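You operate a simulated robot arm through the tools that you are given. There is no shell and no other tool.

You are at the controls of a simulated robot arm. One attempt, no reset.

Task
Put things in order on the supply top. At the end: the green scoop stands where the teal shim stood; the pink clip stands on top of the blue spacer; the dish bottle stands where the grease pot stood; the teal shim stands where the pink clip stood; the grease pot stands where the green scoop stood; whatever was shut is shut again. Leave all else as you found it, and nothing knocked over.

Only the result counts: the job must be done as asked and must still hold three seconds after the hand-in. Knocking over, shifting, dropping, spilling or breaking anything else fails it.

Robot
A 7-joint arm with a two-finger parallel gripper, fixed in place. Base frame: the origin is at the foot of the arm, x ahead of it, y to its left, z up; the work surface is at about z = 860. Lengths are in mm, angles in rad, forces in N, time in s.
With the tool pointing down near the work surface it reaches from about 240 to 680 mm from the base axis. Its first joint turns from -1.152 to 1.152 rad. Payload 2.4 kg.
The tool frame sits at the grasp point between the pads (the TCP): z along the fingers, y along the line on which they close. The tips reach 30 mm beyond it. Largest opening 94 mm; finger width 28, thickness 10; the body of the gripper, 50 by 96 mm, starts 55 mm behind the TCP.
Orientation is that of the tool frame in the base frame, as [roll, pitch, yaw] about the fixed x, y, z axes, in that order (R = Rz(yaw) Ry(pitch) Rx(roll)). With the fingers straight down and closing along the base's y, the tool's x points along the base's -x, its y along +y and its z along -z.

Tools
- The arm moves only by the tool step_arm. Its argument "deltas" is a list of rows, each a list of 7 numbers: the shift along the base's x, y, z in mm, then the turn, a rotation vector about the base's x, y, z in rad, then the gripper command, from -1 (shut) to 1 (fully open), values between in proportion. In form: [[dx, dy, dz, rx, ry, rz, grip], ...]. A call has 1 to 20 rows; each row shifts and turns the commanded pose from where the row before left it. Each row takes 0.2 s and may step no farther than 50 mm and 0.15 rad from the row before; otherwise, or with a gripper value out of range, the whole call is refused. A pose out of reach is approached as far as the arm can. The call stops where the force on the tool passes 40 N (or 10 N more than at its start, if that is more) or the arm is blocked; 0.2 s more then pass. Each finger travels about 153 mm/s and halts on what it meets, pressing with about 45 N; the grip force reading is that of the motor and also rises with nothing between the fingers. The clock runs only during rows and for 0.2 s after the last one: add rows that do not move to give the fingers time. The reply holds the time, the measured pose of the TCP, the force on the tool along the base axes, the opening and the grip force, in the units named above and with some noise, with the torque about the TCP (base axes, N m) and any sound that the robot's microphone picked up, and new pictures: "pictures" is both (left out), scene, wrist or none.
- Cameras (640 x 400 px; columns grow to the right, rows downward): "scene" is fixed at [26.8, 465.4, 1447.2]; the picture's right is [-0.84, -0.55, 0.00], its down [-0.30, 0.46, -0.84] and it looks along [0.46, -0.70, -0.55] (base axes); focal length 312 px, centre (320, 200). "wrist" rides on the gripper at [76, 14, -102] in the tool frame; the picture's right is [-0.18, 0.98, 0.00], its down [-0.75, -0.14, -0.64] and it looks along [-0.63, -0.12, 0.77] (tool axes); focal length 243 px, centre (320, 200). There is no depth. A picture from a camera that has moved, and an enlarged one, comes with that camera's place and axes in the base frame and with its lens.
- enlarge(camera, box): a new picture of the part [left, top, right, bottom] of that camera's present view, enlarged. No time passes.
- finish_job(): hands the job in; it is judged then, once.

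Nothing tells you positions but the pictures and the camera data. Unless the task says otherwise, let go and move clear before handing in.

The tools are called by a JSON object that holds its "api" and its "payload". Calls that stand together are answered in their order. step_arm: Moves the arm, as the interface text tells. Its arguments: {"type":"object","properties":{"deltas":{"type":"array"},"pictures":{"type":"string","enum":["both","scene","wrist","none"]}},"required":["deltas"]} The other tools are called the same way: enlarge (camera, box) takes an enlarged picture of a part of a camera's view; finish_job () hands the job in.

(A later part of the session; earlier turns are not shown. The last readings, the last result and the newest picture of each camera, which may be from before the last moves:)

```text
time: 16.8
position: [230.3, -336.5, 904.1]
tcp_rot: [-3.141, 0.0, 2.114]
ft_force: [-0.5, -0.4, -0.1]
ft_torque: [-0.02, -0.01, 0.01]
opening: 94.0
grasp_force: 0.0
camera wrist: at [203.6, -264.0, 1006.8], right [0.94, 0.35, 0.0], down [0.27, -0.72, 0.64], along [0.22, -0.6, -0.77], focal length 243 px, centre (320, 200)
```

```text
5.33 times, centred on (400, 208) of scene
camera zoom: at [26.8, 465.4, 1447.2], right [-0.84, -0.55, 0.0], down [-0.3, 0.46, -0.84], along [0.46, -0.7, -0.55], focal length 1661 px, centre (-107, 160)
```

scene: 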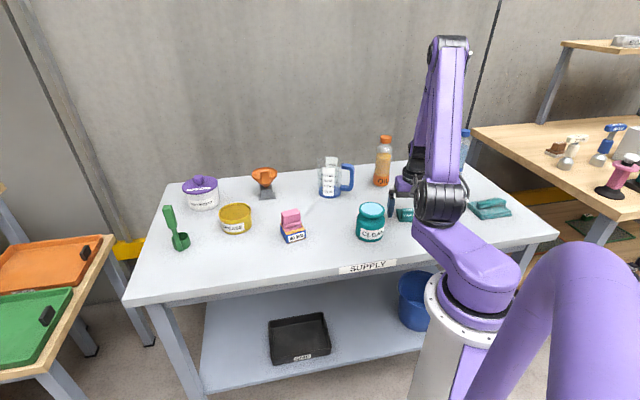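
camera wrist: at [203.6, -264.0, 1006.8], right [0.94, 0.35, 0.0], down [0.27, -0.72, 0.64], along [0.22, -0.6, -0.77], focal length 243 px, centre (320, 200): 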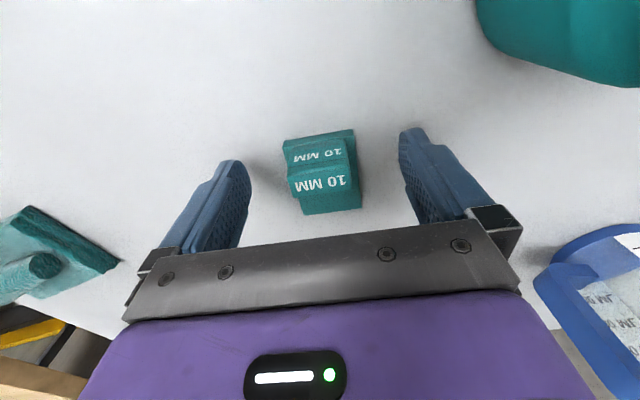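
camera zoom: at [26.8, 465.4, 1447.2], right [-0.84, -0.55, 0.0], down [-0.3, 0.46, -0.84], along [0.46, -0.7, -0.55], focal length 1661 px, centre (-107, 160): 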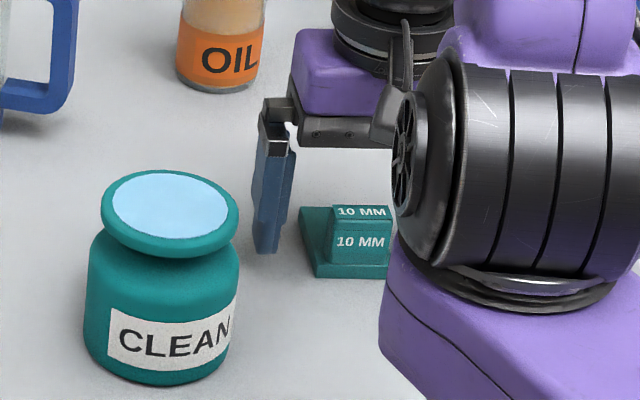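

The fingers straddle the tab evenly. Closing on it now.

{"api": "step_arm", "payload": {"deltas": [[0, 0, 0, 0, 0, 0, 0], [0, 0, 0, 0, 0, 0, -0.1], [0, 0, 0, 0, 0, 0, -1], [0, 0, 0, 0, 0, 0, -1], [0, 0, 0, 0, 0, 0, -1]]}}

{"api": "enlarge", "payload": {"camera": "wrist", "box": [200, 80, 440, 230]}}

```text
time: 18.0
position: [229.2, -336.5, 903.6]
tcp_rot: [3.14, -0.002, 2.115]
ft_force: [-0.4, 0.7, 0.3]
ft_torque: [-0.02, 0.0, -0.04]
opening: 33.7
grasp_force: 45.2
camera wrist: at [203.5, -264.0, 1007.0], right [0.94, 0.35, 0.0], down [0.27, -0.72, 0.64], along [0.22, -0.6, -0.77], focal length 243 px, centre (320, 200)
```

scene: 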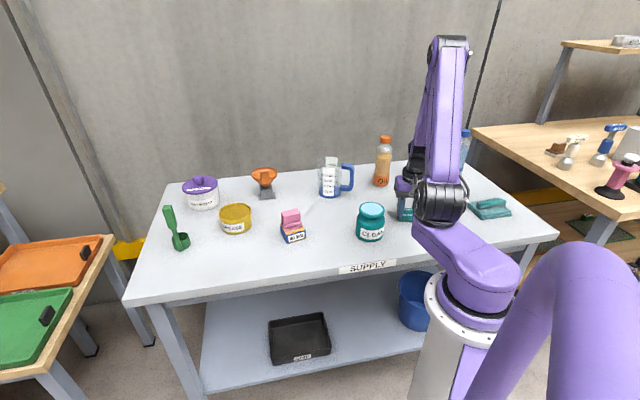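
wrist: 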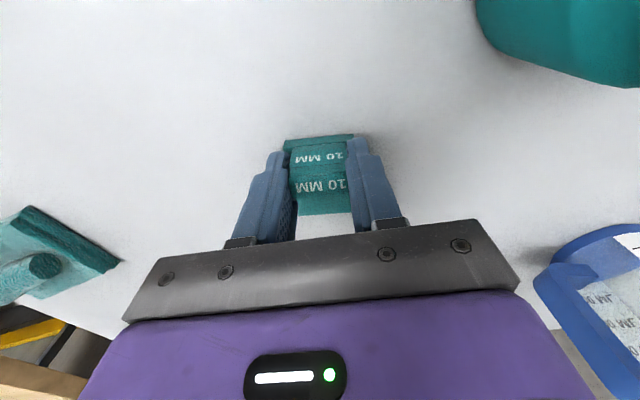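

```text
2.67 times, centred on (320, 155) of wrist
camera zoom: at [203.5, -264.0, 1007.0], right [0.94, 0.35, 0.0], down [0.27, -0.72, 0.64], along [0.22, -0.6, -0.77], focal length 647 px, centre (320, 320)
```

zoom: 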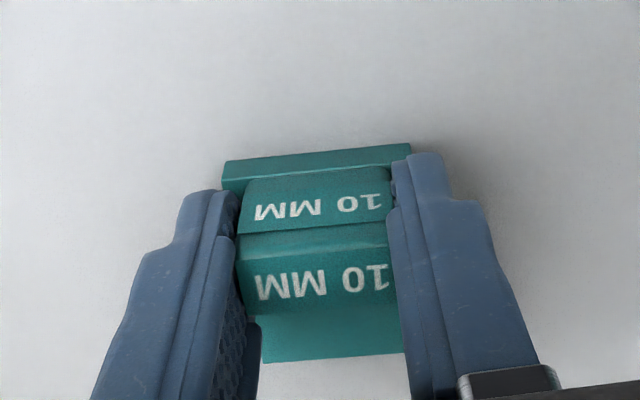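

The shim is gripped (33.7 mm, 45 N). I'll lift it well clear and carry it to the clip's old spot near (466, -211).

{"api": "step_arm", "payload": {"deltas": [[0, 0, 15, 0, 0, 0, -1], [0, 0, 35, 0, 0, 0, -1], [0, 0, 45, 0, 0, 0, -1], [0, 0, 45, 0, 0, 0, -1], [0, 0, 30, 0, 0, 0, -1], [38, 24, 0, 0, 0, 0, -1], [38, 24, 0, 0, 0, 0, -1], [38, 24, 0, 0, 0, 0, -1], [38, 24, 0, 0, 0, 0, -1], [38, 24, 0, 0, 0, 0, -1], [36, 22, 0, 0, 0, 0, -1], [0, 0, 0, 0, 0, 0, -1]]}}

{"api": "enlarge", "payload": {"camera": "scene", "box": [270, 150, 430, 250]}}

```text
time: 20.6
position: [455.9, -193.8, 1072.6]
tcp_rot: [-3.142, -0.001, 2.115]
ft_force: [0.0, 0.6, -0.7]
ft_torque: [0.0, 0.01, 0.02]
opening: 32.8
grasp_force: 45.3
camera wrist: at [428.4, -121.3, 1176.2], right [0.94, 0.35, 0.0], down [0.27, -0.72, 0.64], along [0.22, -0.6, -0.77], focal length 243 px, centre (320, 200)
```

scene: 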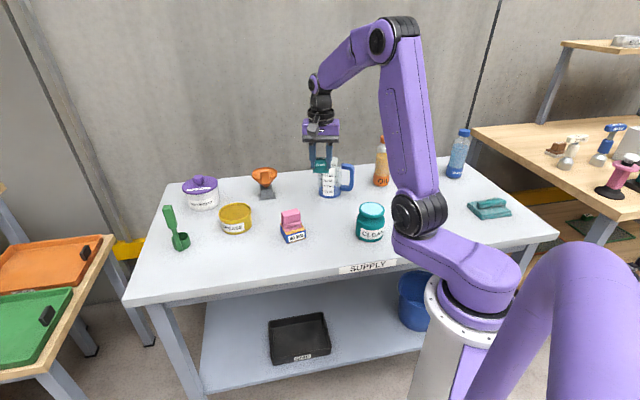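
wrist: 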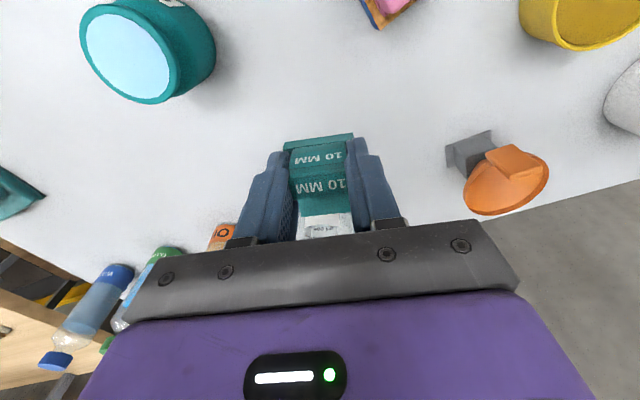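

```text
4.00 times, centred on (350, 200) of scene
camera zoom: at [26.8, 465.4, 1447.2], right [-0.84, -0.55, 0.0], down [-0.3, 0.46, -0.84], along [0.46, -0.7, -0.55], focal length 1246 px, centre (200, 200)
```

zoom: 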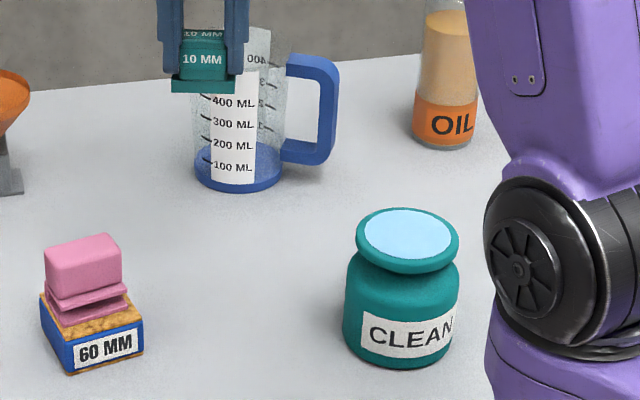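

The shim is over the target spot with the area below clear. I'll lower it to just above the table, then touch down gently.

{"api": "step_arm", "payload": {"deltas": [[0, 0, -45, 0, 0, 0, -1], [0, 0, -45, 0, 0, 0, -1], [0, 0, -45, 0, 0, 0, -1], [0, 0, -26, 0, 0, 0, -1], [0, 0, 0, 0, 0, 0, -1]]}}

{"api": "enlarge", "payload": {"camera": "scene", "box": [280, 170, 360, 220]}}

```text
time: 21.8
position: [455.5, -195.5, 910.4]
tcp_rot: [3.141, 0.001, 2.114]
ft_force: [-0.1, 0.6, 0.1]
ft_torque: [0.03, -0.04, -0.03]
opening: 32.6
grasp_force: 45.0
camera wrist: at [429.3, -123.3, 1013.7], right [0.94, 0.35, 0.0], down [0.27, -0.72, 0.64], along [0.22, -0.6, -0.77], focal length 243 px, centre (320, 200)
```

scene: 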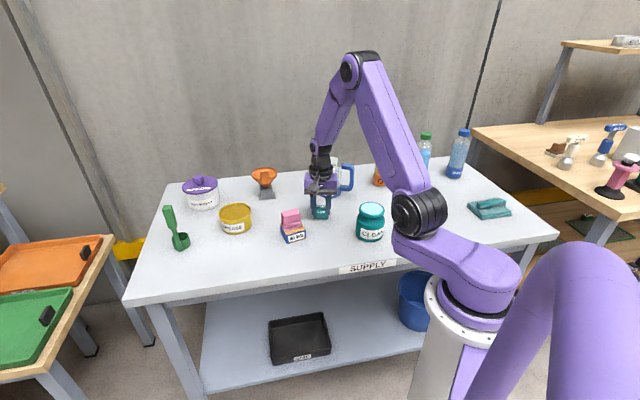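
wrist: 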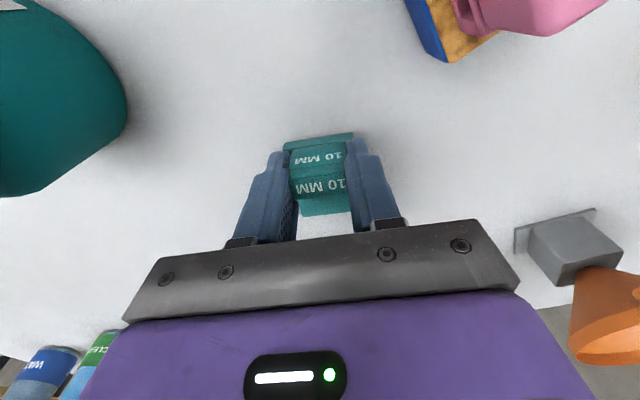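

```text
8.00 times, centred on (320, 195) of scene
camera zoom: at [26.8, 465.4, 1447.2], right [-0.84, -0.55, 0.0], down [-0.3, 0.46, -0.84], along [0.46, -0.7, -0.55], focal length 2492 px, centre (320, 240)
```

zoom: 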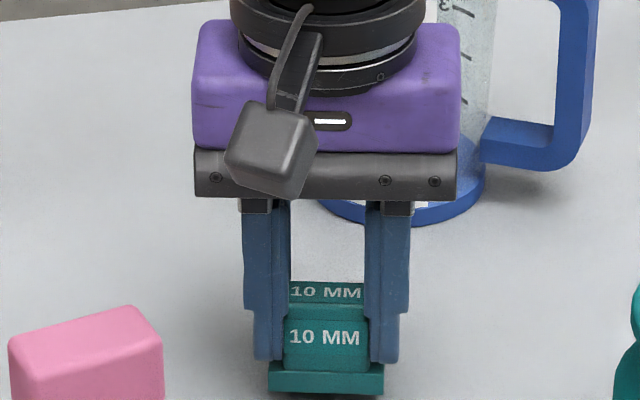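

{"api": "step_arm", "payload": {"deltas": [[0, 0, -3, 0, 0, 0, -1], [0, 0, -1.5, 0, 0, 0, -1], [0, 0, 0, 0, 0, 0, -1]], "pictures": "none"}}

```text
time: 22.6
position: [456.7, -195.1, 905.4]
tcp_rot: [3.141, -0.001, 2.114]
ft_force: [0.3, -0.2, -0.5]
ft_torque: [0.01, -0.03, 0.02]
opening: 32.8
grasp_force: 44.8
```

No contact yet at z = 905. I'll go down another millimetre at a time.

{"api": "step_arm", "payload": {"deltas": [[0, 0, -1, 0, 0, 0, -1], [0, 0, -0.7, 0, 0, 0, -1], [0, 0, 0, 0, 0, 0, -1]], "pictures": "none"}}

```text
time: 23.4
position: [454.9, -194.8, 905.2]
tcp_rot: [3.141, 0.0, 2.114]
ft_force: [-0.1, -0.1, -0.6]
ft_torque: [-0.04, 0.07, 0.02]
opening: 32.6
grasp_force: 44.9
```

{"api": "step_arm", "payload": {"deltas": [[0, 0, -1, 0, 0, 0, -1], [0, 0, 0, 0, 0, 0, -1]], "pictures": "none"}}

```text
time: 24.0
position: [455.6, -197.3, 906.0]
tcp_rot: [-3.141, 0.0, 2.114]
ft_force: [-1.5, 0.1, 0.0]
ft_torque: [-0.02, 0.03, -0.01]
opening: 32.9
grasp_force: 45.1
```

{"api": "step_arm", "payload": {"deltas": [[0, 0, -1, 0, 0, 0, -1], [0, 0, -0.5, 0, 0, 0, -1], [0, 0, 0, 0, 0, 0, -1]], "pictures": "scene"}}

{"api": "enlarge", "payload": {"camera": "scene", "box": [290, 185, 350, 222]}}

```text
time: 24.8
position: [456.3, -196.2, 903.1]
tcp_rot: [3.141, 0.003, 2.114]
ft_force: [-0.8, 1.2, 12.7]
ft_torque: [-0.2, -0.05, -0.02]
opening: 32.8
grasp_force: 44.6
```

scene: 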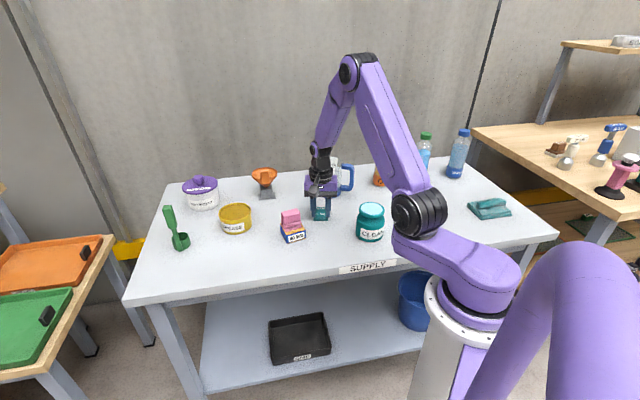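

```text
10.67 times, centred on (320, 204) of scene
camera zoom: at [26.5, 465.5, 1447.2], right [-0.84, -0.55, 0.0], down [-0.3, 0.46, -0.84], along [0.46, -0.7, -0.55], focal length 3322 px, centre (320, 163)
```

zoom: 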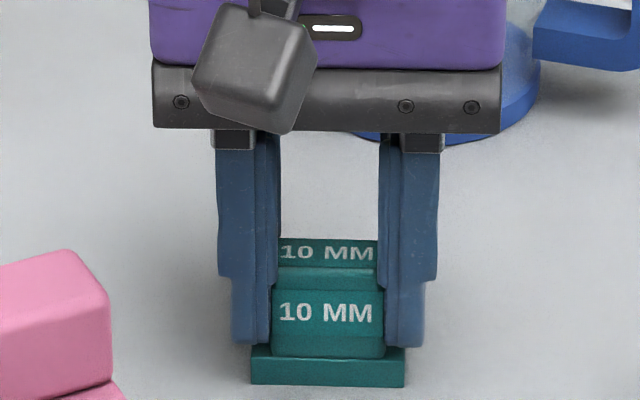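

The shim has touched the table (12.7 N). I'll ease off half a millimetre, open the fingers a little, and lift straight up.

{"api": "step_arm", "payload": {"deltas": [[0, 0, 0.6, 0, 0, 0, -1], [0, 0, 0, 0, 0, 0, -0.2], [0, 0, 0, 0, 0, 0, 0], [0, 0, 0, 0, 0, 0, 0.2], [0, 0, 10, 0, 0, 0, 0.3], [0, 0, 30, 0, 0, 0, 0.5], [0, 0, 45, 0, 0, 0, 1], [0, 0, 45, 0, 0, 0, 1], [0, 0, 30, 0, 0, 0, 1], [0, 0, 0, 0, 0, 0, 1]]}}

{"api": "enlarge", "payload": {"camera": "scene", "box": [270, 170, 390, 245]}}

{"api": "enlarge", "payload": {"camera": "wrist", "box": [200, 20, 440, 170]}}

```text
time: 27.0
position: [453.4, -193.0, 1067.2]
tcp_rot: [3.14, 0.001, 2.114]
ft_force: [-0.2, 0.9, 0.9]
ft_torque: [0.0, 0.0, -0.04]
opening: 94.0
grasp_force: 0.0
camera wrist: at [427.6, -120.9, 1169.7], right [0.94, 0.35, 0.0], down [0.27, -0.72, 0.64], along [0.22, -0.6, -0.77], focal length 243 px, centre (320, 200)
```

scene: 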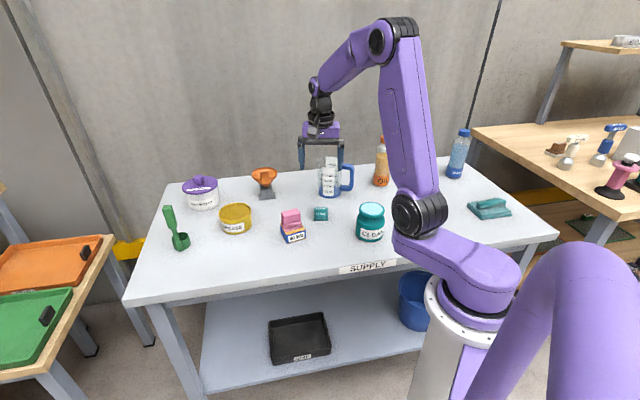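
wrist: 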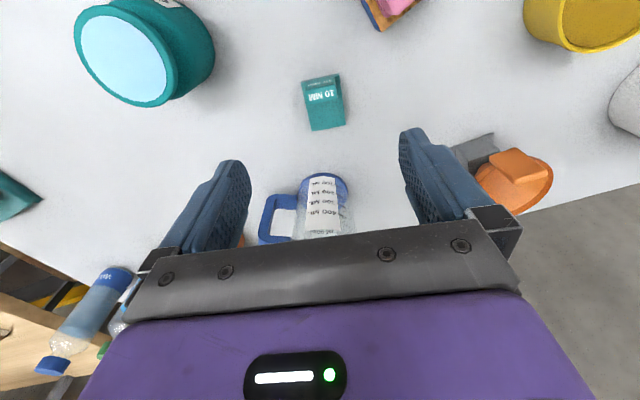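

```text
5.33 times, centred on (330, 208) of scene
camera zoom: at [26.8, 465.4, 1447.2], right [-0.84, -0.55, 0.0], down [-0.3, 0.46, -0.84], along [0.46, -0.7, -0.55], focal length 1661 px, centre (267, 160)
```

zoom: 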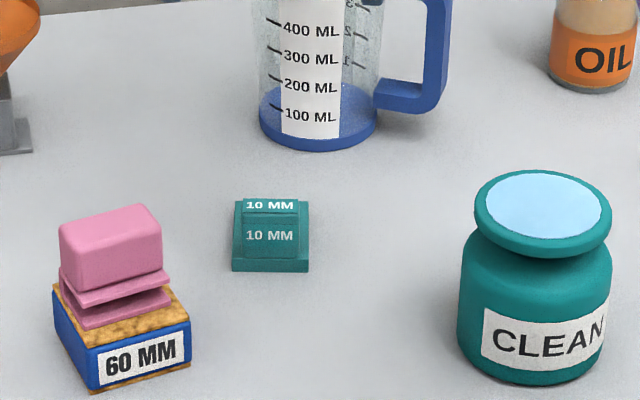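

```text
2.67 times, centred on (320, 95) of wrist
camera zoom: at [427.6, -120.9, 1169.7], right [0.94, 0.35, 0.0], down [0.27, -0.72, 0.64], along [0.22, -0.6, -0.77], focal length 647 px, centre (320, 480)
```

zoom: 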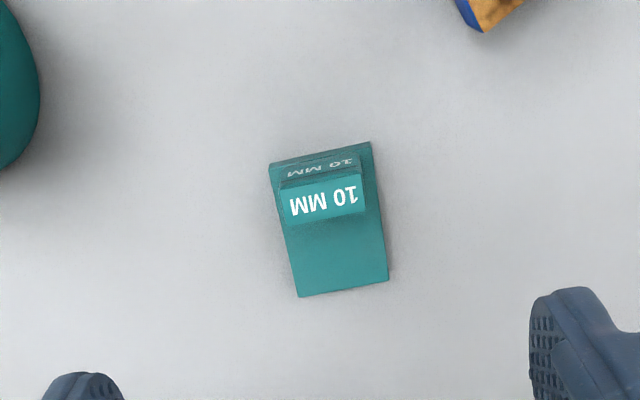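

The shim stands centred on the clip's old spot. Now I'll swing over towards the scoop at the left end of the table for a close look at its handle.

{"api": "step_arm", "payload": {"deltas": [[13, 36, 8, 0, 0, 0.149, 1], [13, 36, 8, 0, 0, 0.149, 1], [13, 36, 8, 0, 0, 0.149, 1], [13, 37, 8, 0, 0, 0.149, 1], [13, 37, 8, 0, 0, 0.149, 1], [14, 37, 8, 0, 0, 0.149, 1], [14, 37, 8, 0, 0, 0.149, 1], [14, 37, 8, 0, 0, 0.149, 1], [0, 0, 0, 0, 0, 0, 1]]}}

{"api": "enlarge", "payload": {"camera": "wrist", "box": [200, 80, 440, 230]}}

{"api": "enlarge", "payload": {"camera": "scene", "box": [140, 190, 220, 260]}}

```text
time: 29.0
position: [561.0, 97.9, 1126.7]
tcp_rot: [3.142, -0.001, -2.976]
ft_force: [-0.2, -0.5, 0.8]
ft_torque: [0.03, 0.0, 0.0]
opening: 94.0
grasp_force: 0.0
camera wrist: at [484.8, 99.6, 1231.4], right [0.02, 1.0, 0.0], down [0.77, -0.01, 0.64], along [0.64, -0.01, -0.77], focal length 243 px, centre (320, 200)
```

scene: 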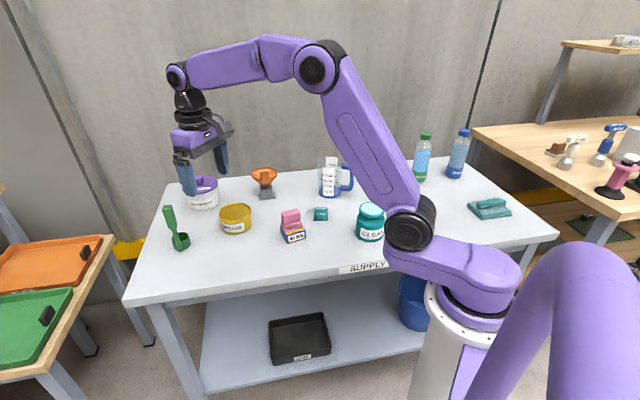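
wrist: 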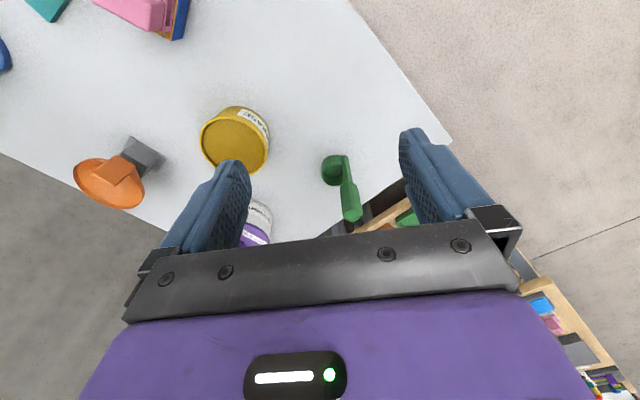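

```text
2.67 times, centred on (320, 155) of wrist
camera zoom: at [484.8, 99.6, 1231.4], right [0.02, 1.0, 0.0], down [0.77, -0.01, 0.64], along [0.64, -0.01, -0.77], focal length 647 px, centre (320, 320)
```

zoom: 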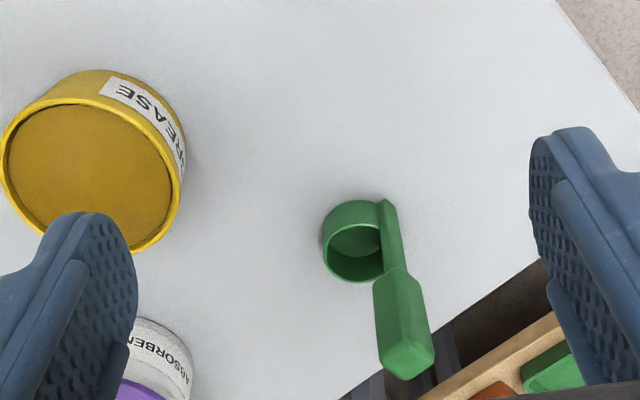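

```text
5.71 times, centred on (180, 225) of scene
camera zoom: at [26.7, 465.4, 1447.2], right [-0.84, -0.55, 0.0], down [-0.3, 0.46, -0.84], along [0.46, -0.7, -0.55], focal length 1780 px, centre (1120, 57)
```

zoom: 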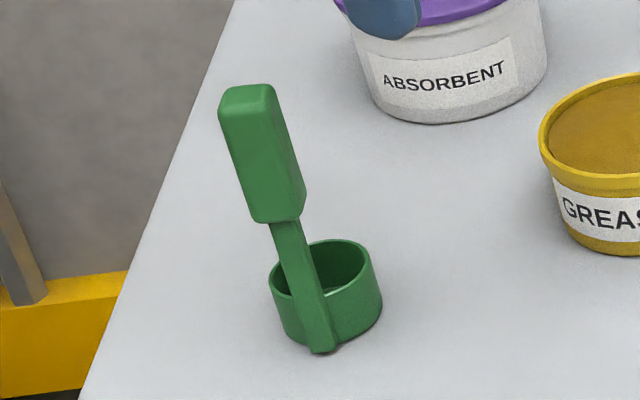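

The scoop's handle rises almost vertically near (698, 140), with its top near z = 1003, and the cup centre is near (710, 124). I'll zoom in further to see which way the handle's faces point.

{"api": "enlarge", "payload": {"camera": "wrist", "box": [310, 150, 374, 230]}}

{"api": "enlarge", "payload": {"camera": "scene", "box": [158, 200, 198, 252]}}

```text
5.00 times, centred on (342, 190) of wrist
camera zoom: at [484.8, 99.6, 1231.4], right [0.02, 1.0, 0.0], down [0.77, -0.01, 0.64], along [0.64, -0.01, -0.77], focal length 1213 px, centre (210, 250)
```

zoom: 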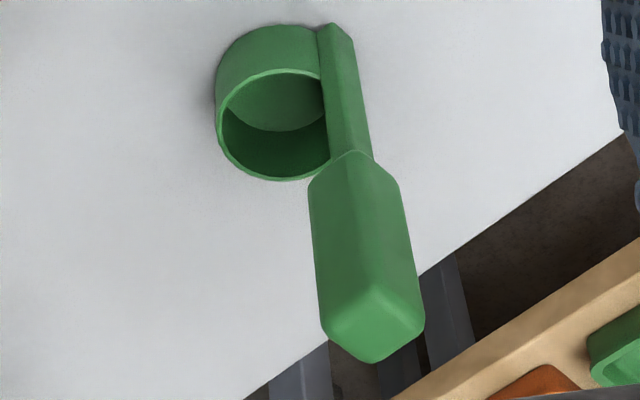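

```text
7.69 times, centred on (178, 226) of scene
camera zoom: at [26.7, 465.4, 1447.2], right [-0.84, -0.55, 0.0], down [-0.3, 0.46, -0.84], along [0.46, -0.7, -0.55], focal length 2396 px, centre (1412, 0)
```

zoom: 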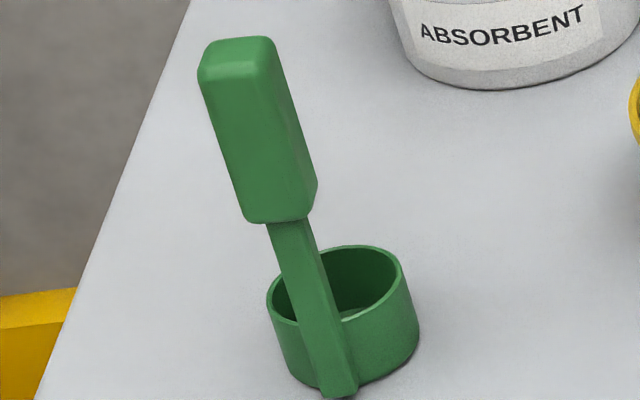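

The handle's grip is roughly 19 by 18 mm with its sides at about 45° to the base, spanning z of about 945 to 1003. I'll turn to that angle and move towards it at a safe height to check the reach.

{"api": "step_arm", "payload": {"deltas": [[15, 5, 0, 0, 0, -0.147, 1], [15, 5, 0, 0, 0, -0.147, 1], [15, 5, 0, 0, 0, -0.147, 1], [15, 5, 0, 0, 0, -0.147, 1], [15, 6, 0, 0, 0, -0.147, 1], [15, 6, 0, 0, 0, -0.147, 1], [0, 0, 0, 0, 0, 0, 1]]}}

{"api": "enlarge", "payload": {"camera": "wrist", "box": [200, 40, 440, 230]}}

```text
time: 30.6
position: [645.1, 127.1, 1126.9]
tcp_rot: [3.14, 0.0, 2.471]
ft_force: [-0.4, 1.0, 0.1]
ft_torque: [0.04, -0.02, 0.0]
opening: 94.0
grasp_force: 0.1
out of reach, approached as far as the arm can: row 6
camera wrist: at [595.4, 185.4, 1230.4], right [0.75, 0.66, 0.0], down [0.5, -0.58, 0.64], along [0.42, -0.48, -0.77], focal length 243 px, centre (320, 200)
```

scene: 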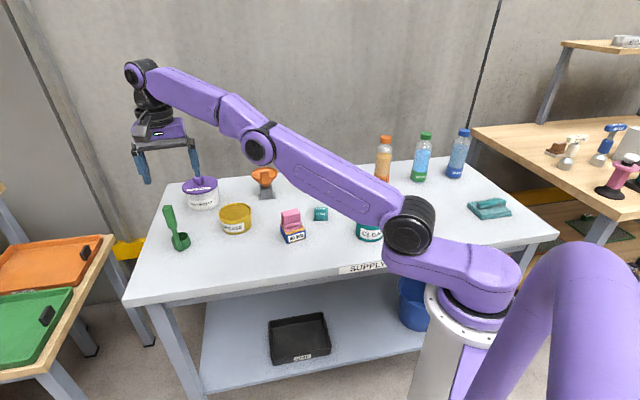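
wrist: 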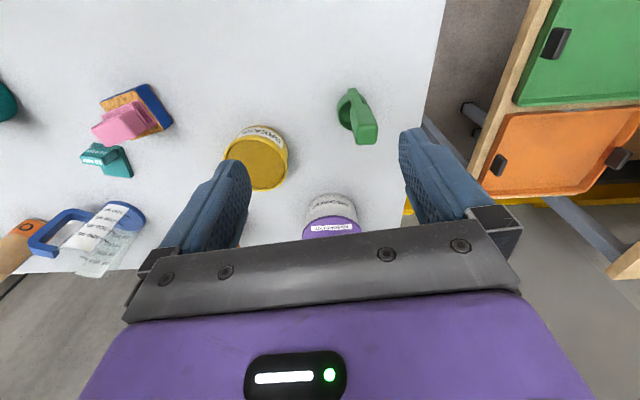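

```text
2.11 times, centred on (320, 135) of wrist
camera zoom: at [595.4, 185.4, 1230.4], right [0.75, 0.66, 0.0], down [0.5, -0.58, 0.64], along [0.42, -0.48, -0.77], focal length 511 px, centre (320, 337)
```

zoom: 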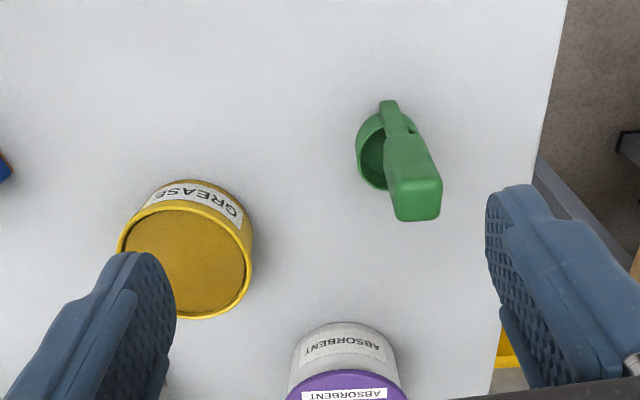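

The arm is stretched to its limit here with the tool vertical, so I'll tilt the tool about its closing axis. That gains reach and keeps the pads flat on the handle. I'll go to a point short of the handle and look.

{"api": "step_arm", "payload": {"deltas": [[0, 6, -20, -0.0656, -0.0755, 0, 1], [4, 7, -18, -0.0656, -0.0755, 0, 1], [10, 7, -18, -0.0656, -0.0755, 0, 1], [10, 4, -10, 0, 0, 0, 1], [0, 0, 0, 0, 0, 0, 1]]}}

{"api": "enlarge", "payload": {"camera": "wrist", "box": [200, 60, 440, 230]}}

{"api": "enlarge", "payload": {"camera": "scene", "box": [110, 130, 230, 260]}}

```text
time: 31.8
position: [671.1, 152.0, 1061.2]
tcp_rot: [3.142, 0.301, 2.424]
ft_force: [0.1, -0.4, -0.6]
ft_torque: [0.0, 0.02, 0.0]
opening: 94.0
grasp_force: 0.0
camera wrist: at [603.8, 230.7, 1137.4], right [0.78, 0.63, 0.06], down [0.31, -0.45, 0.84], along [0.55, -0.63, -0.55], focal length 243 px, centre (320, 200)
```

scene: 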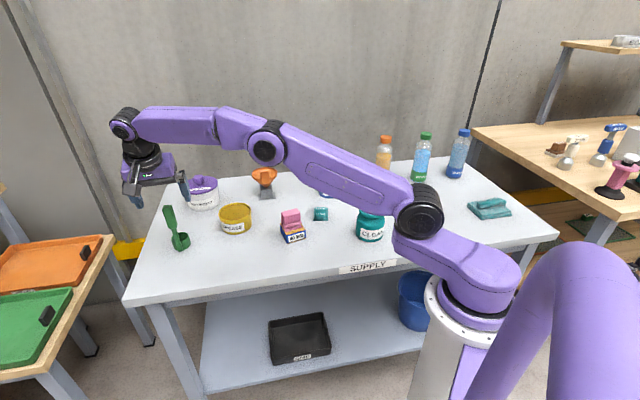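
wrist: 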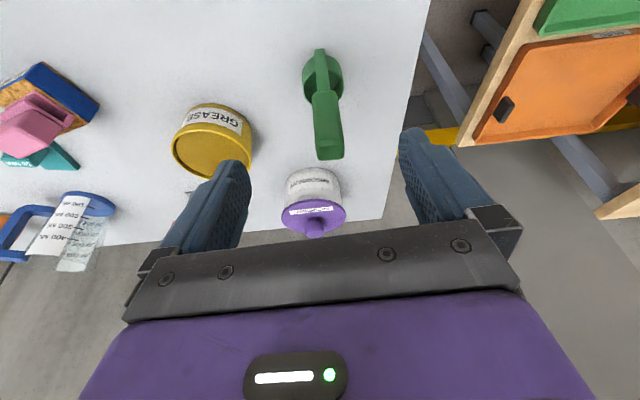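

```text
2.35 times, centred on (320, 145) of wrist
camera zoom: at [603.8, 230.7, 1137.4], right [0.78, 0.63, 0.06], down [0.31, -0.45, 0.84], along [0.55, -0.63, -0.55], focal length 571 px, centre (320, 329)
```

zoom: 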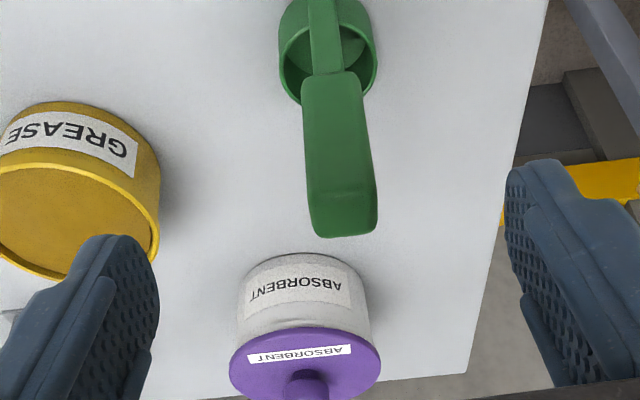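

```text
3.08 times, centred on (170, 195) of scene
camera zoom: at [26.7, 465.4, 1447.2], right [-0.84, -0.55, 0.0], down [-0.3, 0.46, -0.84], along [0.46, -0.7, -0.55], focal length 958 px, centre (782, 215)
```

zoom: 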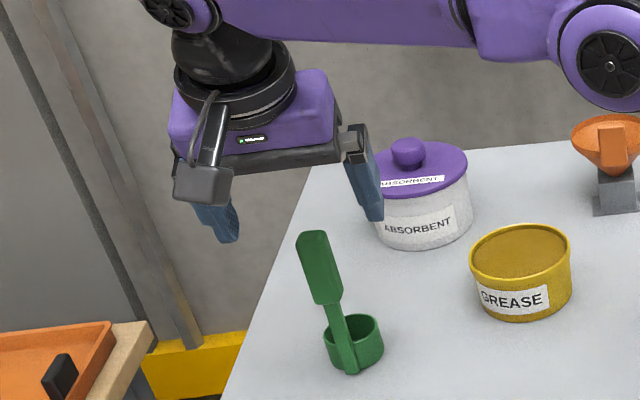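

The handle's broad face is square to the tool, and the handle centre is about 8 mm to the right of the tool's axis. I'll correct that and advance half way along the tilted tool axis.

{"api": "step_arm", "payload": {"deltas": [[10, 1.6, 2, 0, 0, 0, 1], [5, -4.4, -21.5, 0, 0, 0.02, 1], [5, -4.4, -21.5, 0, 0, 0.02, 1], [0, 0, 0, 0, 0, 0, 1]]}}

{"api": "enlarge", "payload": {"camera": "wrist", "box": [200, 60, 440, 230]}}

{"api": "enlarge", "payload": {"camera": "scene", "box": [110, 130, 230, 260]}}

```text
time: 32.8
position: [691.8, 143.5, 1019.3]
tcp_rot: [3.141, 0.3, 2.464]
ft_force: [0.2, 0.6, -0.4]
ft_torque: [0.01, 0.01, 0.0]
opening: 93.8
grasp_force: 0.1
camera wrist: at [620.2, 220.3, 1095.6], right [0.75, 0.66, 0.06], down [0.32, -0.44, 0.84], along [0.57, -0.61, -0.55], focal length 243 px, centre (320, 200)
```

scene: 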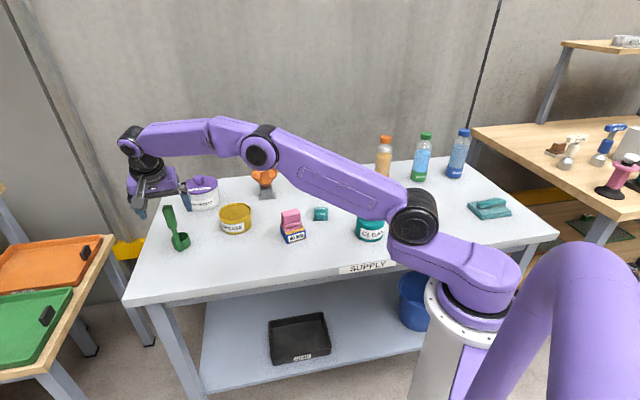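
wrist: 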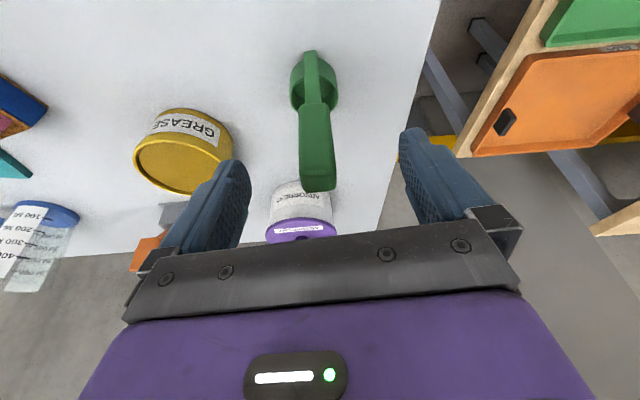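

```text
2.35 times, centred on (320, 145) of wrist
camera zoom: at [620.2, 220.3, 1095.6], right [0.75, 0.66, 0.06], down [0.32, -0.44, 0.84], along [0.57, -0.61, -0.55], focal length 571 px, centre (320, 329)
```

zoom: 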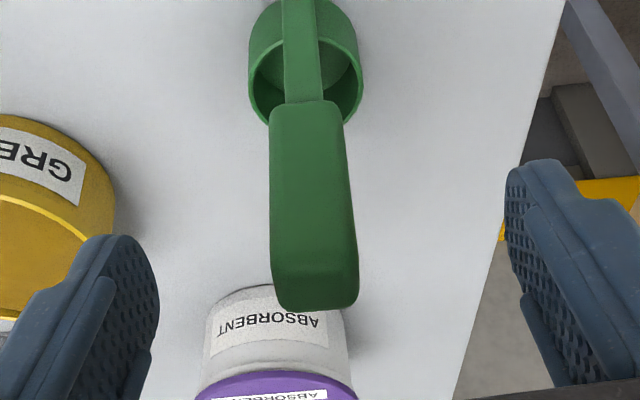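

```text
3.08 times, centred on (170, 195) of scene
camera zoom: at [26.8, 465.4, 1447.2], right [-0.84, -0.55, 0.0], down [-0.3, 0.46, -0.84], along [0.46, -0.7, -0.55], focal length 958 px, centre (782, 215)
```

zoom: 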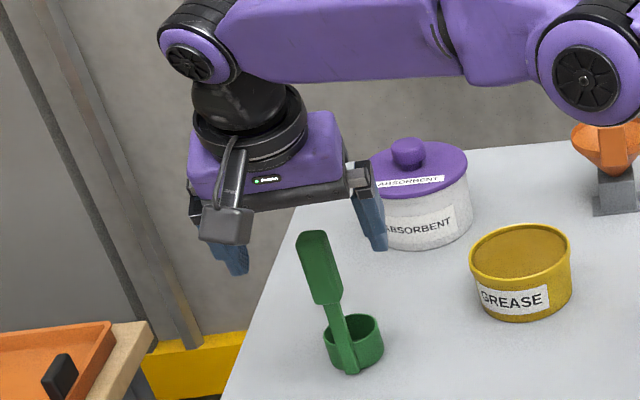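

The handle now lies on the tool's axis. I'll advance the last 38 mm and check before closing.

{"api": "step_arm", "payload": {"deltas": [[4.4, -3.5, -18, 0, 0, 0, 1], [4.4, -3.5, -18, 0, 0, 0, 1], [0, 0, 0, 0, 0, 0, 1]]}}

{"api": "enlarge", "payload": {"camera": "wrist", "box": [200, 80, 440, 250]}}

{"api": "enlarge", "payload": {"camera": "scene", "box": [110, 150, 230, 260]}}

```text
time: 33.6
position: [698.7, 136.9, 984.0]
tcp_rot: [-3.141, 0.302, 2.464]
ft_force: [-0.2, 0.5, 0.3]
ft_torque: [0.01, 0.01, -0.01]
opening: 94.1
grasp_force: 0.0
camera wrist: at [628.0, 212.8, 1060.1], right [0.75, 0.66, 0.05], down [0.32, -0.44, 0.84], along [0.57, -0.61, -0.55], focal length 243 px, centre (320, 200)
```

scene: 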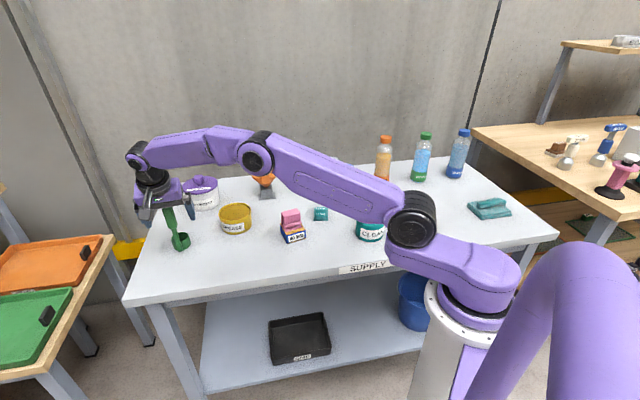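
wrist: 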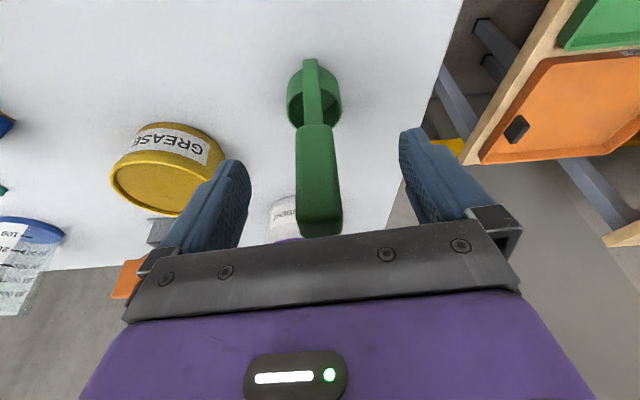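

```text
2.35 times, centred on (320, 165) of wrist
camera zoom: at [628.0, 212.8, 1060.1], right [0.75, 0.66, 0.05], down [0.32, -0.44, 0.84], along [0.57, -0.61, -0.55], focal length 571 px, centre (320, 282)
```

zoom: 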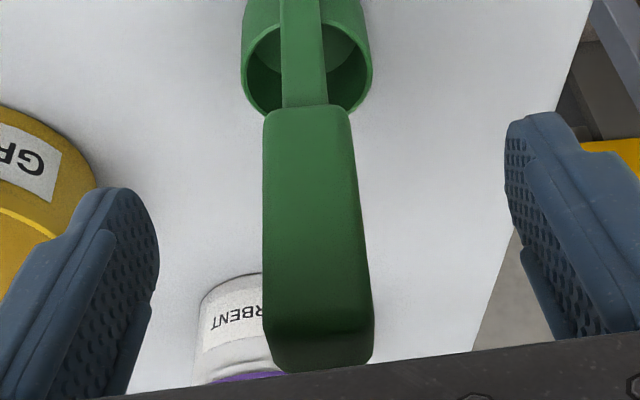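

```text
3.64 times, centred on (170, 205) of scene
camera zoom: at [26.8, 465.4, 1447.2], right [-0.84, -0.55, 0.0], down [-0.3, 0.46, -0.84], along [0.46, -0.7, -0.55], focal length 1133 px, centre (866, 182)
```

zoom: 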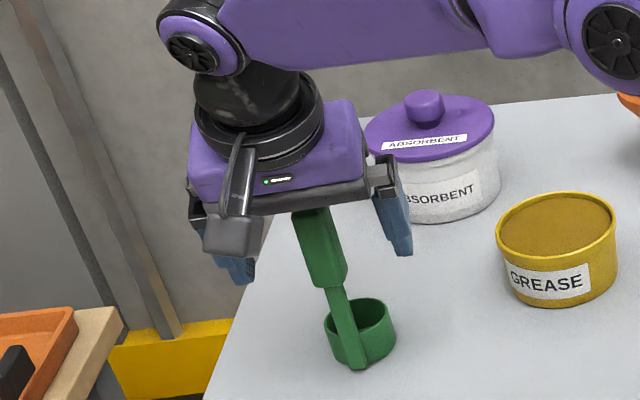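

The handle is centred between the fingers with no contact force. Closing the gripper.

{"api": "step_arm", "payload": {"deltas": [[0, 0, 0, 0, 0, 0, 0], [0, 0, 0, 0, 0, 0, -0.4], [0, 0, 0, 0, 0, 0, -1], [0, 0, 0, 0, 0, 0, -1], [0, 0, 0, 0, 0, 0, -1]]}}

{"api": "enlarge", "payload": {"camera": "scene", "box": [110, 150, 230, 260]}}

```text
time: 34.8
position: [698.3, 137.1, 983.9]
tcp_rot: [-3.14, 0.301, 2.464]
ft_force: [0.1, 0.0, -0.6]
ft_torque: [0.03, -0.01, 0.03]
opening: 25.2
grasp_force: 44.7
camera wrist: at [628.0, 212.8, 1060.2], right [0.75, 0.66, 0.06], down [0.32, -0.44, 0.84], along [0.57, -0.61, -0.55], focal length 243 px, centre (320, 200)
```

scene: 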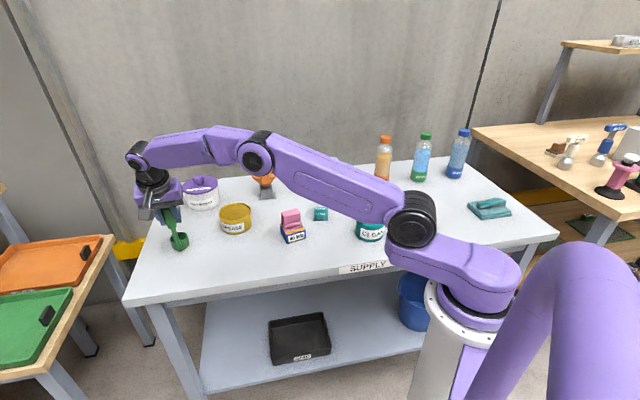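
wrist: 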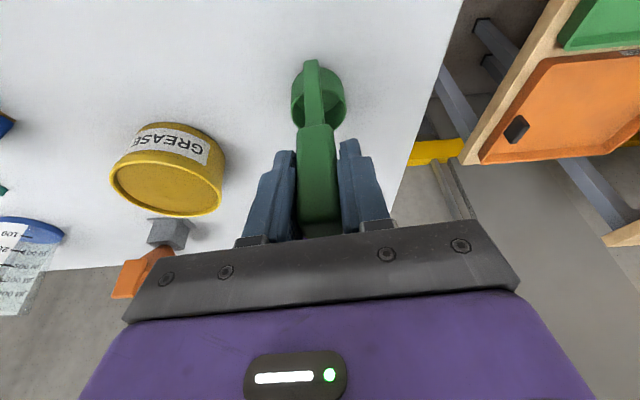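

```text
3.64 times, centred on (170, 205) of scene
camera zoom: at [26.8, 465.4, 1447.2], right [-0.84, -0.55, 0.0], down [-0.3, 0.46, -0.84], along [0.46, -0.7, -0.55], focal length 1133 px, centre (866, 182)
```

zoom: 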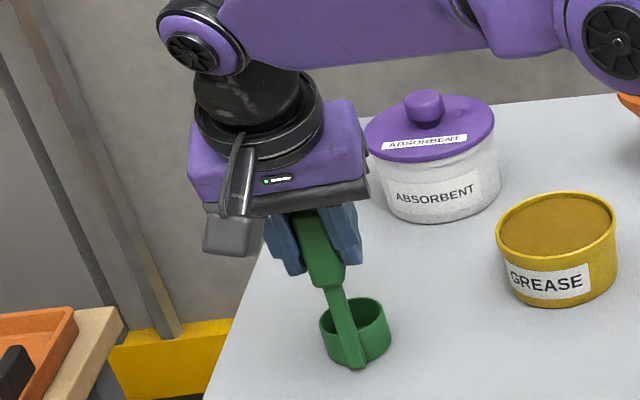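

The handle is gripped (25 mm, 45 N). I'll lift the scoop straight up first, then draw it back and up over the other things at a safe height.

{"api": "step_arm", "payload": {"deltas": [[0, 0, 10, 0, 0, 0, -1], [0, 0, 20, 0, 0, 0, -1], [0, 0, 20, 0, 0, 0, -1], [-20, -20, 25, 0, 0, 0, -1], [-26, -26, 25, 0, 0, 0, -1], [-26, -26, 25, 0, 0, 0, -1], [-26, -26, 25, 0, 0, 0, -1], [0, 0, 0, 0, 0, 0, -1]]}}

{"api": "enlarge", "payload": {"camera": "scene", "box": [110, 100, 310, 250]}}

```text
time: 36.6
position: [600.0, 40.3, 1135.7]
tcp_rot: [3.14, 0.302, 2.464]
ft_force: [-0.3, -0.4, -0.8]
ft_torque: [0.03, 0.02, 0.04]
opening: 25.4
grasp_force: 45.3
camera wrist: at [529.1, 115.6, 1212.6], right [0.75, 0.66, 0.06], down [0.32, -0.44, 0.84], along [0.57, -0.61, -0.55], focal length 243 px, centre (320, 200)
```

scene: 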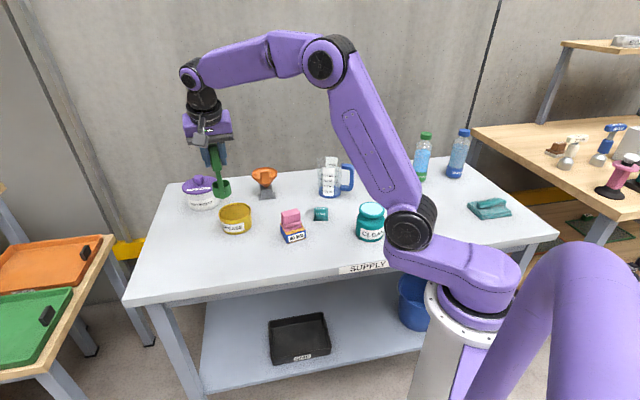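
wrist: 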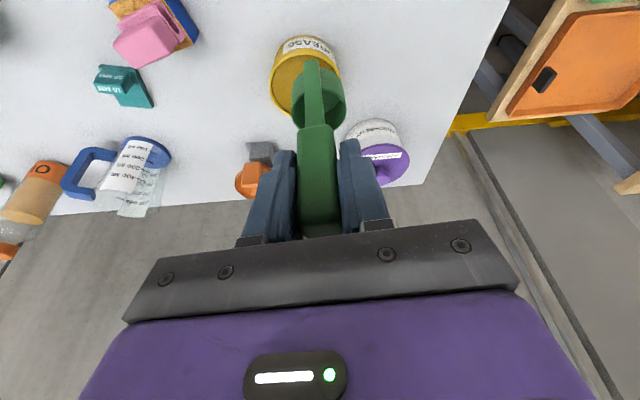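

```text
2.67 times, centred on (210, 175) of scene
camera zoom: at [26.8, 465.4, 1447.2], right [-0.84, -0.55, 0.0], down [-0.3, 0.46, -0.84], along [0.46, -0.7, -0.55], focal length 831 px, centre (613, 267)
```

zoom: 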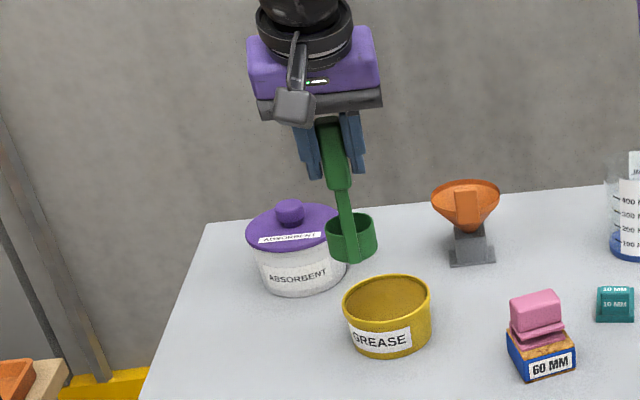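

The scoop is firmly held and upright. I'll carry it across to above the shim's old spot near (241, -353).

{"api": "step_arm", "payload": {"deltas": [[-30.8, -31.8, 0, 0, 0, 0, -1], [-30.8, -31.8, 0, 0, 0, 0, -1], [-30.8, -31.8, 0, 0, 0, 0, -1], [-30.8, -31.8, 0, 0, 0, 0, -1], [-30.8, -31.8, 0, 0, 0, 0, -1], [-30.8, -31.8, 0, 0, 0, 0, -1], [-30.8, -31.8, 0, 0, 0, 0, -1], [-30.8, -31.8, 0, 0, 0, 0, -1], [-30.8, -31.8, 0, 0, 0, 0, -1], [-30.8, -31.8, 0, 0, 0, 0, -1], [-30.8, -31.8, 0, 0, 0, 0, -1], [-30.8, -31.8, 0, 0, 0, 0, -1], [0, 0, 0, 0, 0, 0, -1]]}}

{"api": "enlarge", "payload": {"camera": "scene", "box": [330, 100, 530, 250]}}

{"api": "enlarge", "payload": {"camera": "wrist", "box": [160, 0, 480, 240]}}

```text
time: 39.4
position: [232.3, -340.8, 1134.9]
tcp_rot: [3.139, 0.299, 2.464]
ft_force: [0.1, 0.2, -0.6]
ft_torque: [0.02, 0.01, -0.01]
opening: 25.2
grasp_force: 44.7
camera wrist: at [162.8, -264.9, 1211.4], right [0.75, 0.66, 0.06], down [0.32, -0.44, 0.84], along [0.57, -0.61, -0.55], focal length 243 px, centre (320, 200)
```

scene: 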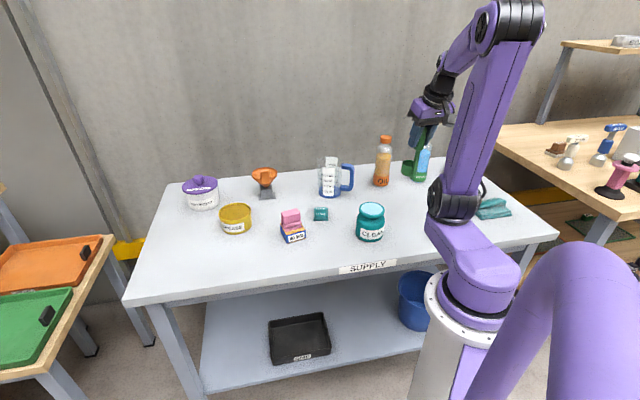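
wrist: 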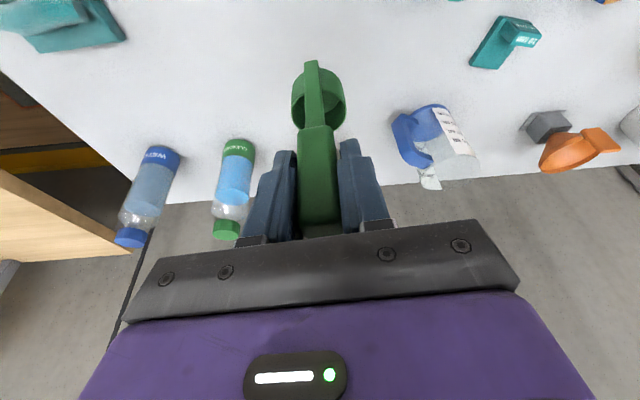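

```text
2.67 times, centred on (430, 175) of scene
camera zoom: at [26.8, 465.3, 1447.3], right [-0.84, -0.55, 0.0], down [-0.3, 0.46, -0.84], along [0.46, -0.7, -0.55], focal length 831 px, centre (27, 267)
```

zoom: 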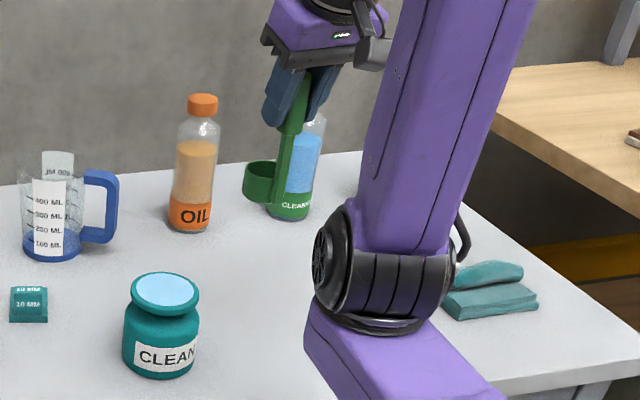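

```text
1.67 times, centred on (320, 120) of wrist
camera zoom: at [162.8, -264.9, 1211.4], right [0.75, 0.66, 0.06], down [0.32, -0.44, 0.84], along [0.57, -0.61, -0.55], focal length 404 px, centre (320, 333)
```

zoom: 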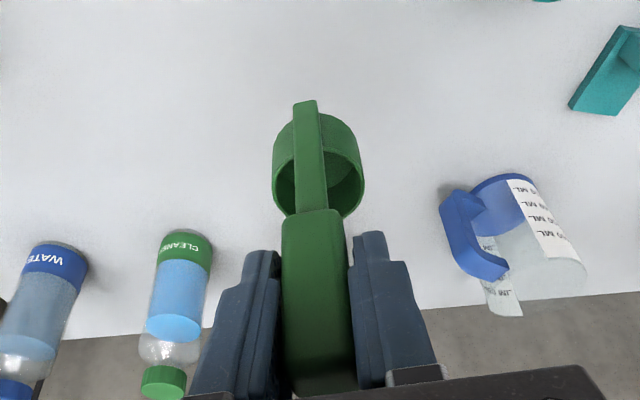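

The scoop hangs over its target with clear table below. I'll shift it a few millimetres and lower it to just above the surface.

{"api": "step_arm", "payload": {"deltas": [[-2, -1, -35, 0, 0, 0, -1], [-2, -1, -40, 0, 0, 0, -1], [0, 0, -40, 0, 0, 0, -1], [0, 0, -27, 0, 0, 0, -1], [0, 0, 0, 0, 0, 0, -1]]}}

{"api": "enlarge", "payload": {"camera": "scene", "box": [370, 150, 490, 240]}}

```text
time: 40.6
position: [226.8, -342.0, 992.6]
tcp_rot: [3.141, 0.301, 2.465]
ft_force: [0.2, 0.3, -0.4]
ft_torque: [0.02, 0.02, -0.02]
opening: 25.4
grasp_force: 45.4
camera wrist: at [156.9, -265.9, 1068.3], right [0.75, 0.66, 0.05], down [0.32, -0.44, 0.84], along [0.57, -0.61, -0.55], focal length 243 px, centre (320, 200)
```

scene: 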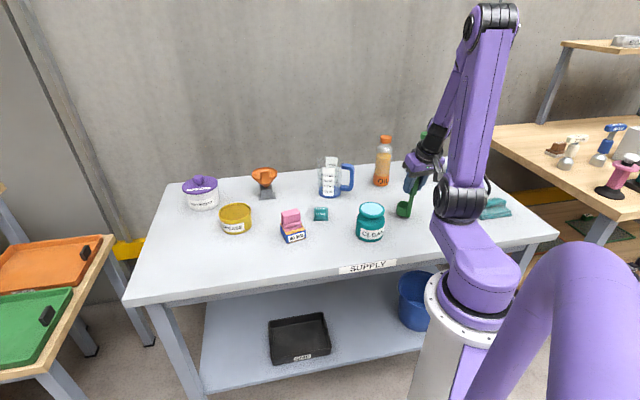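
wrist: 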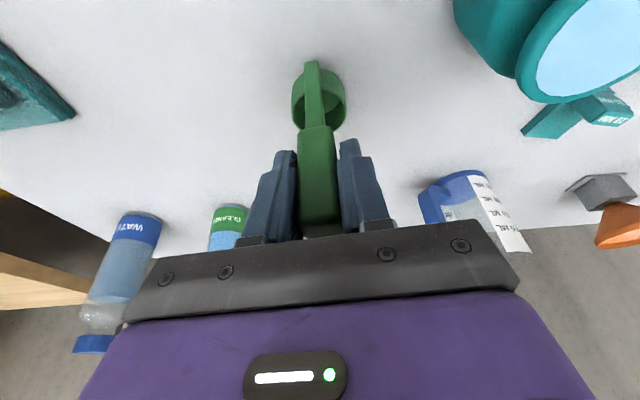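

```text
4.44 times, centred on (430, 195) of scene
camera zoom: at [26.8, 465.4, 1447.3], right [-0.84, -0.55, 0.0], down [-0.3, 0.46, -0.84], along [0.46, -0.7, -0.55], focal length 1384 px, centre (-169, 222)
```

zoom: 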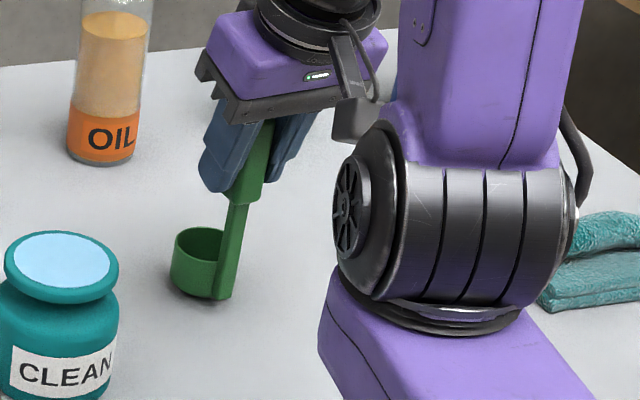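

{"api": "step_arm", "payload": {"deltas": [[0, 0, -4, 0, 0, 0, -1], [0, 0, -2, 0, 0, 0, -1], [0, 0, 0, 0, 0, 0, -1]], "pictures": "none"}}

```text
time: 41.4
position: [228.5, -342.1, 985.0]
tcp_rot: [3.141, 0.301, 2.463]
ft_force: [-0.1, -0.2, -0.9]
ft_torque: [-0.02, 0.0, -0.01]
opening: 25.6
grasp_force: 45.0
```

No contact yet, so I'll continue in 1 mm steps.

{"api": "step_arm", "payload": {"deltas": [[0, 0, -1, 0, 0, 0, -1], [0, 0, 0, 0, 0, 0, -1]], "pictures": "none"}}

{"api": "step_arm", "payload": {"deltas": [[0, 0, -1, 0, 0, 0, -1], [0, 0, 0, 0, 0, 0, -1]], "pictures": "none"}}

```text
time: 42.0
position: [226.1, -344.0, 985.4]
tcp_rot: [3.141, 0.301, 2.465]
ft_force: [0.1, -0.5, -0.1]
ft_torque: [-0.01, -0.01, 0.0]
opening: 25.3
grasp_force: 45.6
```

```text
time: 42.6
position: [227.1, -344.6, 984.0]
tcp_rot: [-3.141, 0.301, 2.465]
ft_force: [1.5, 0.5, -1.2]
ft_torque: [0.02, -0.01, 0.03]
opening: 25.3
grasp_force: 45.2
```

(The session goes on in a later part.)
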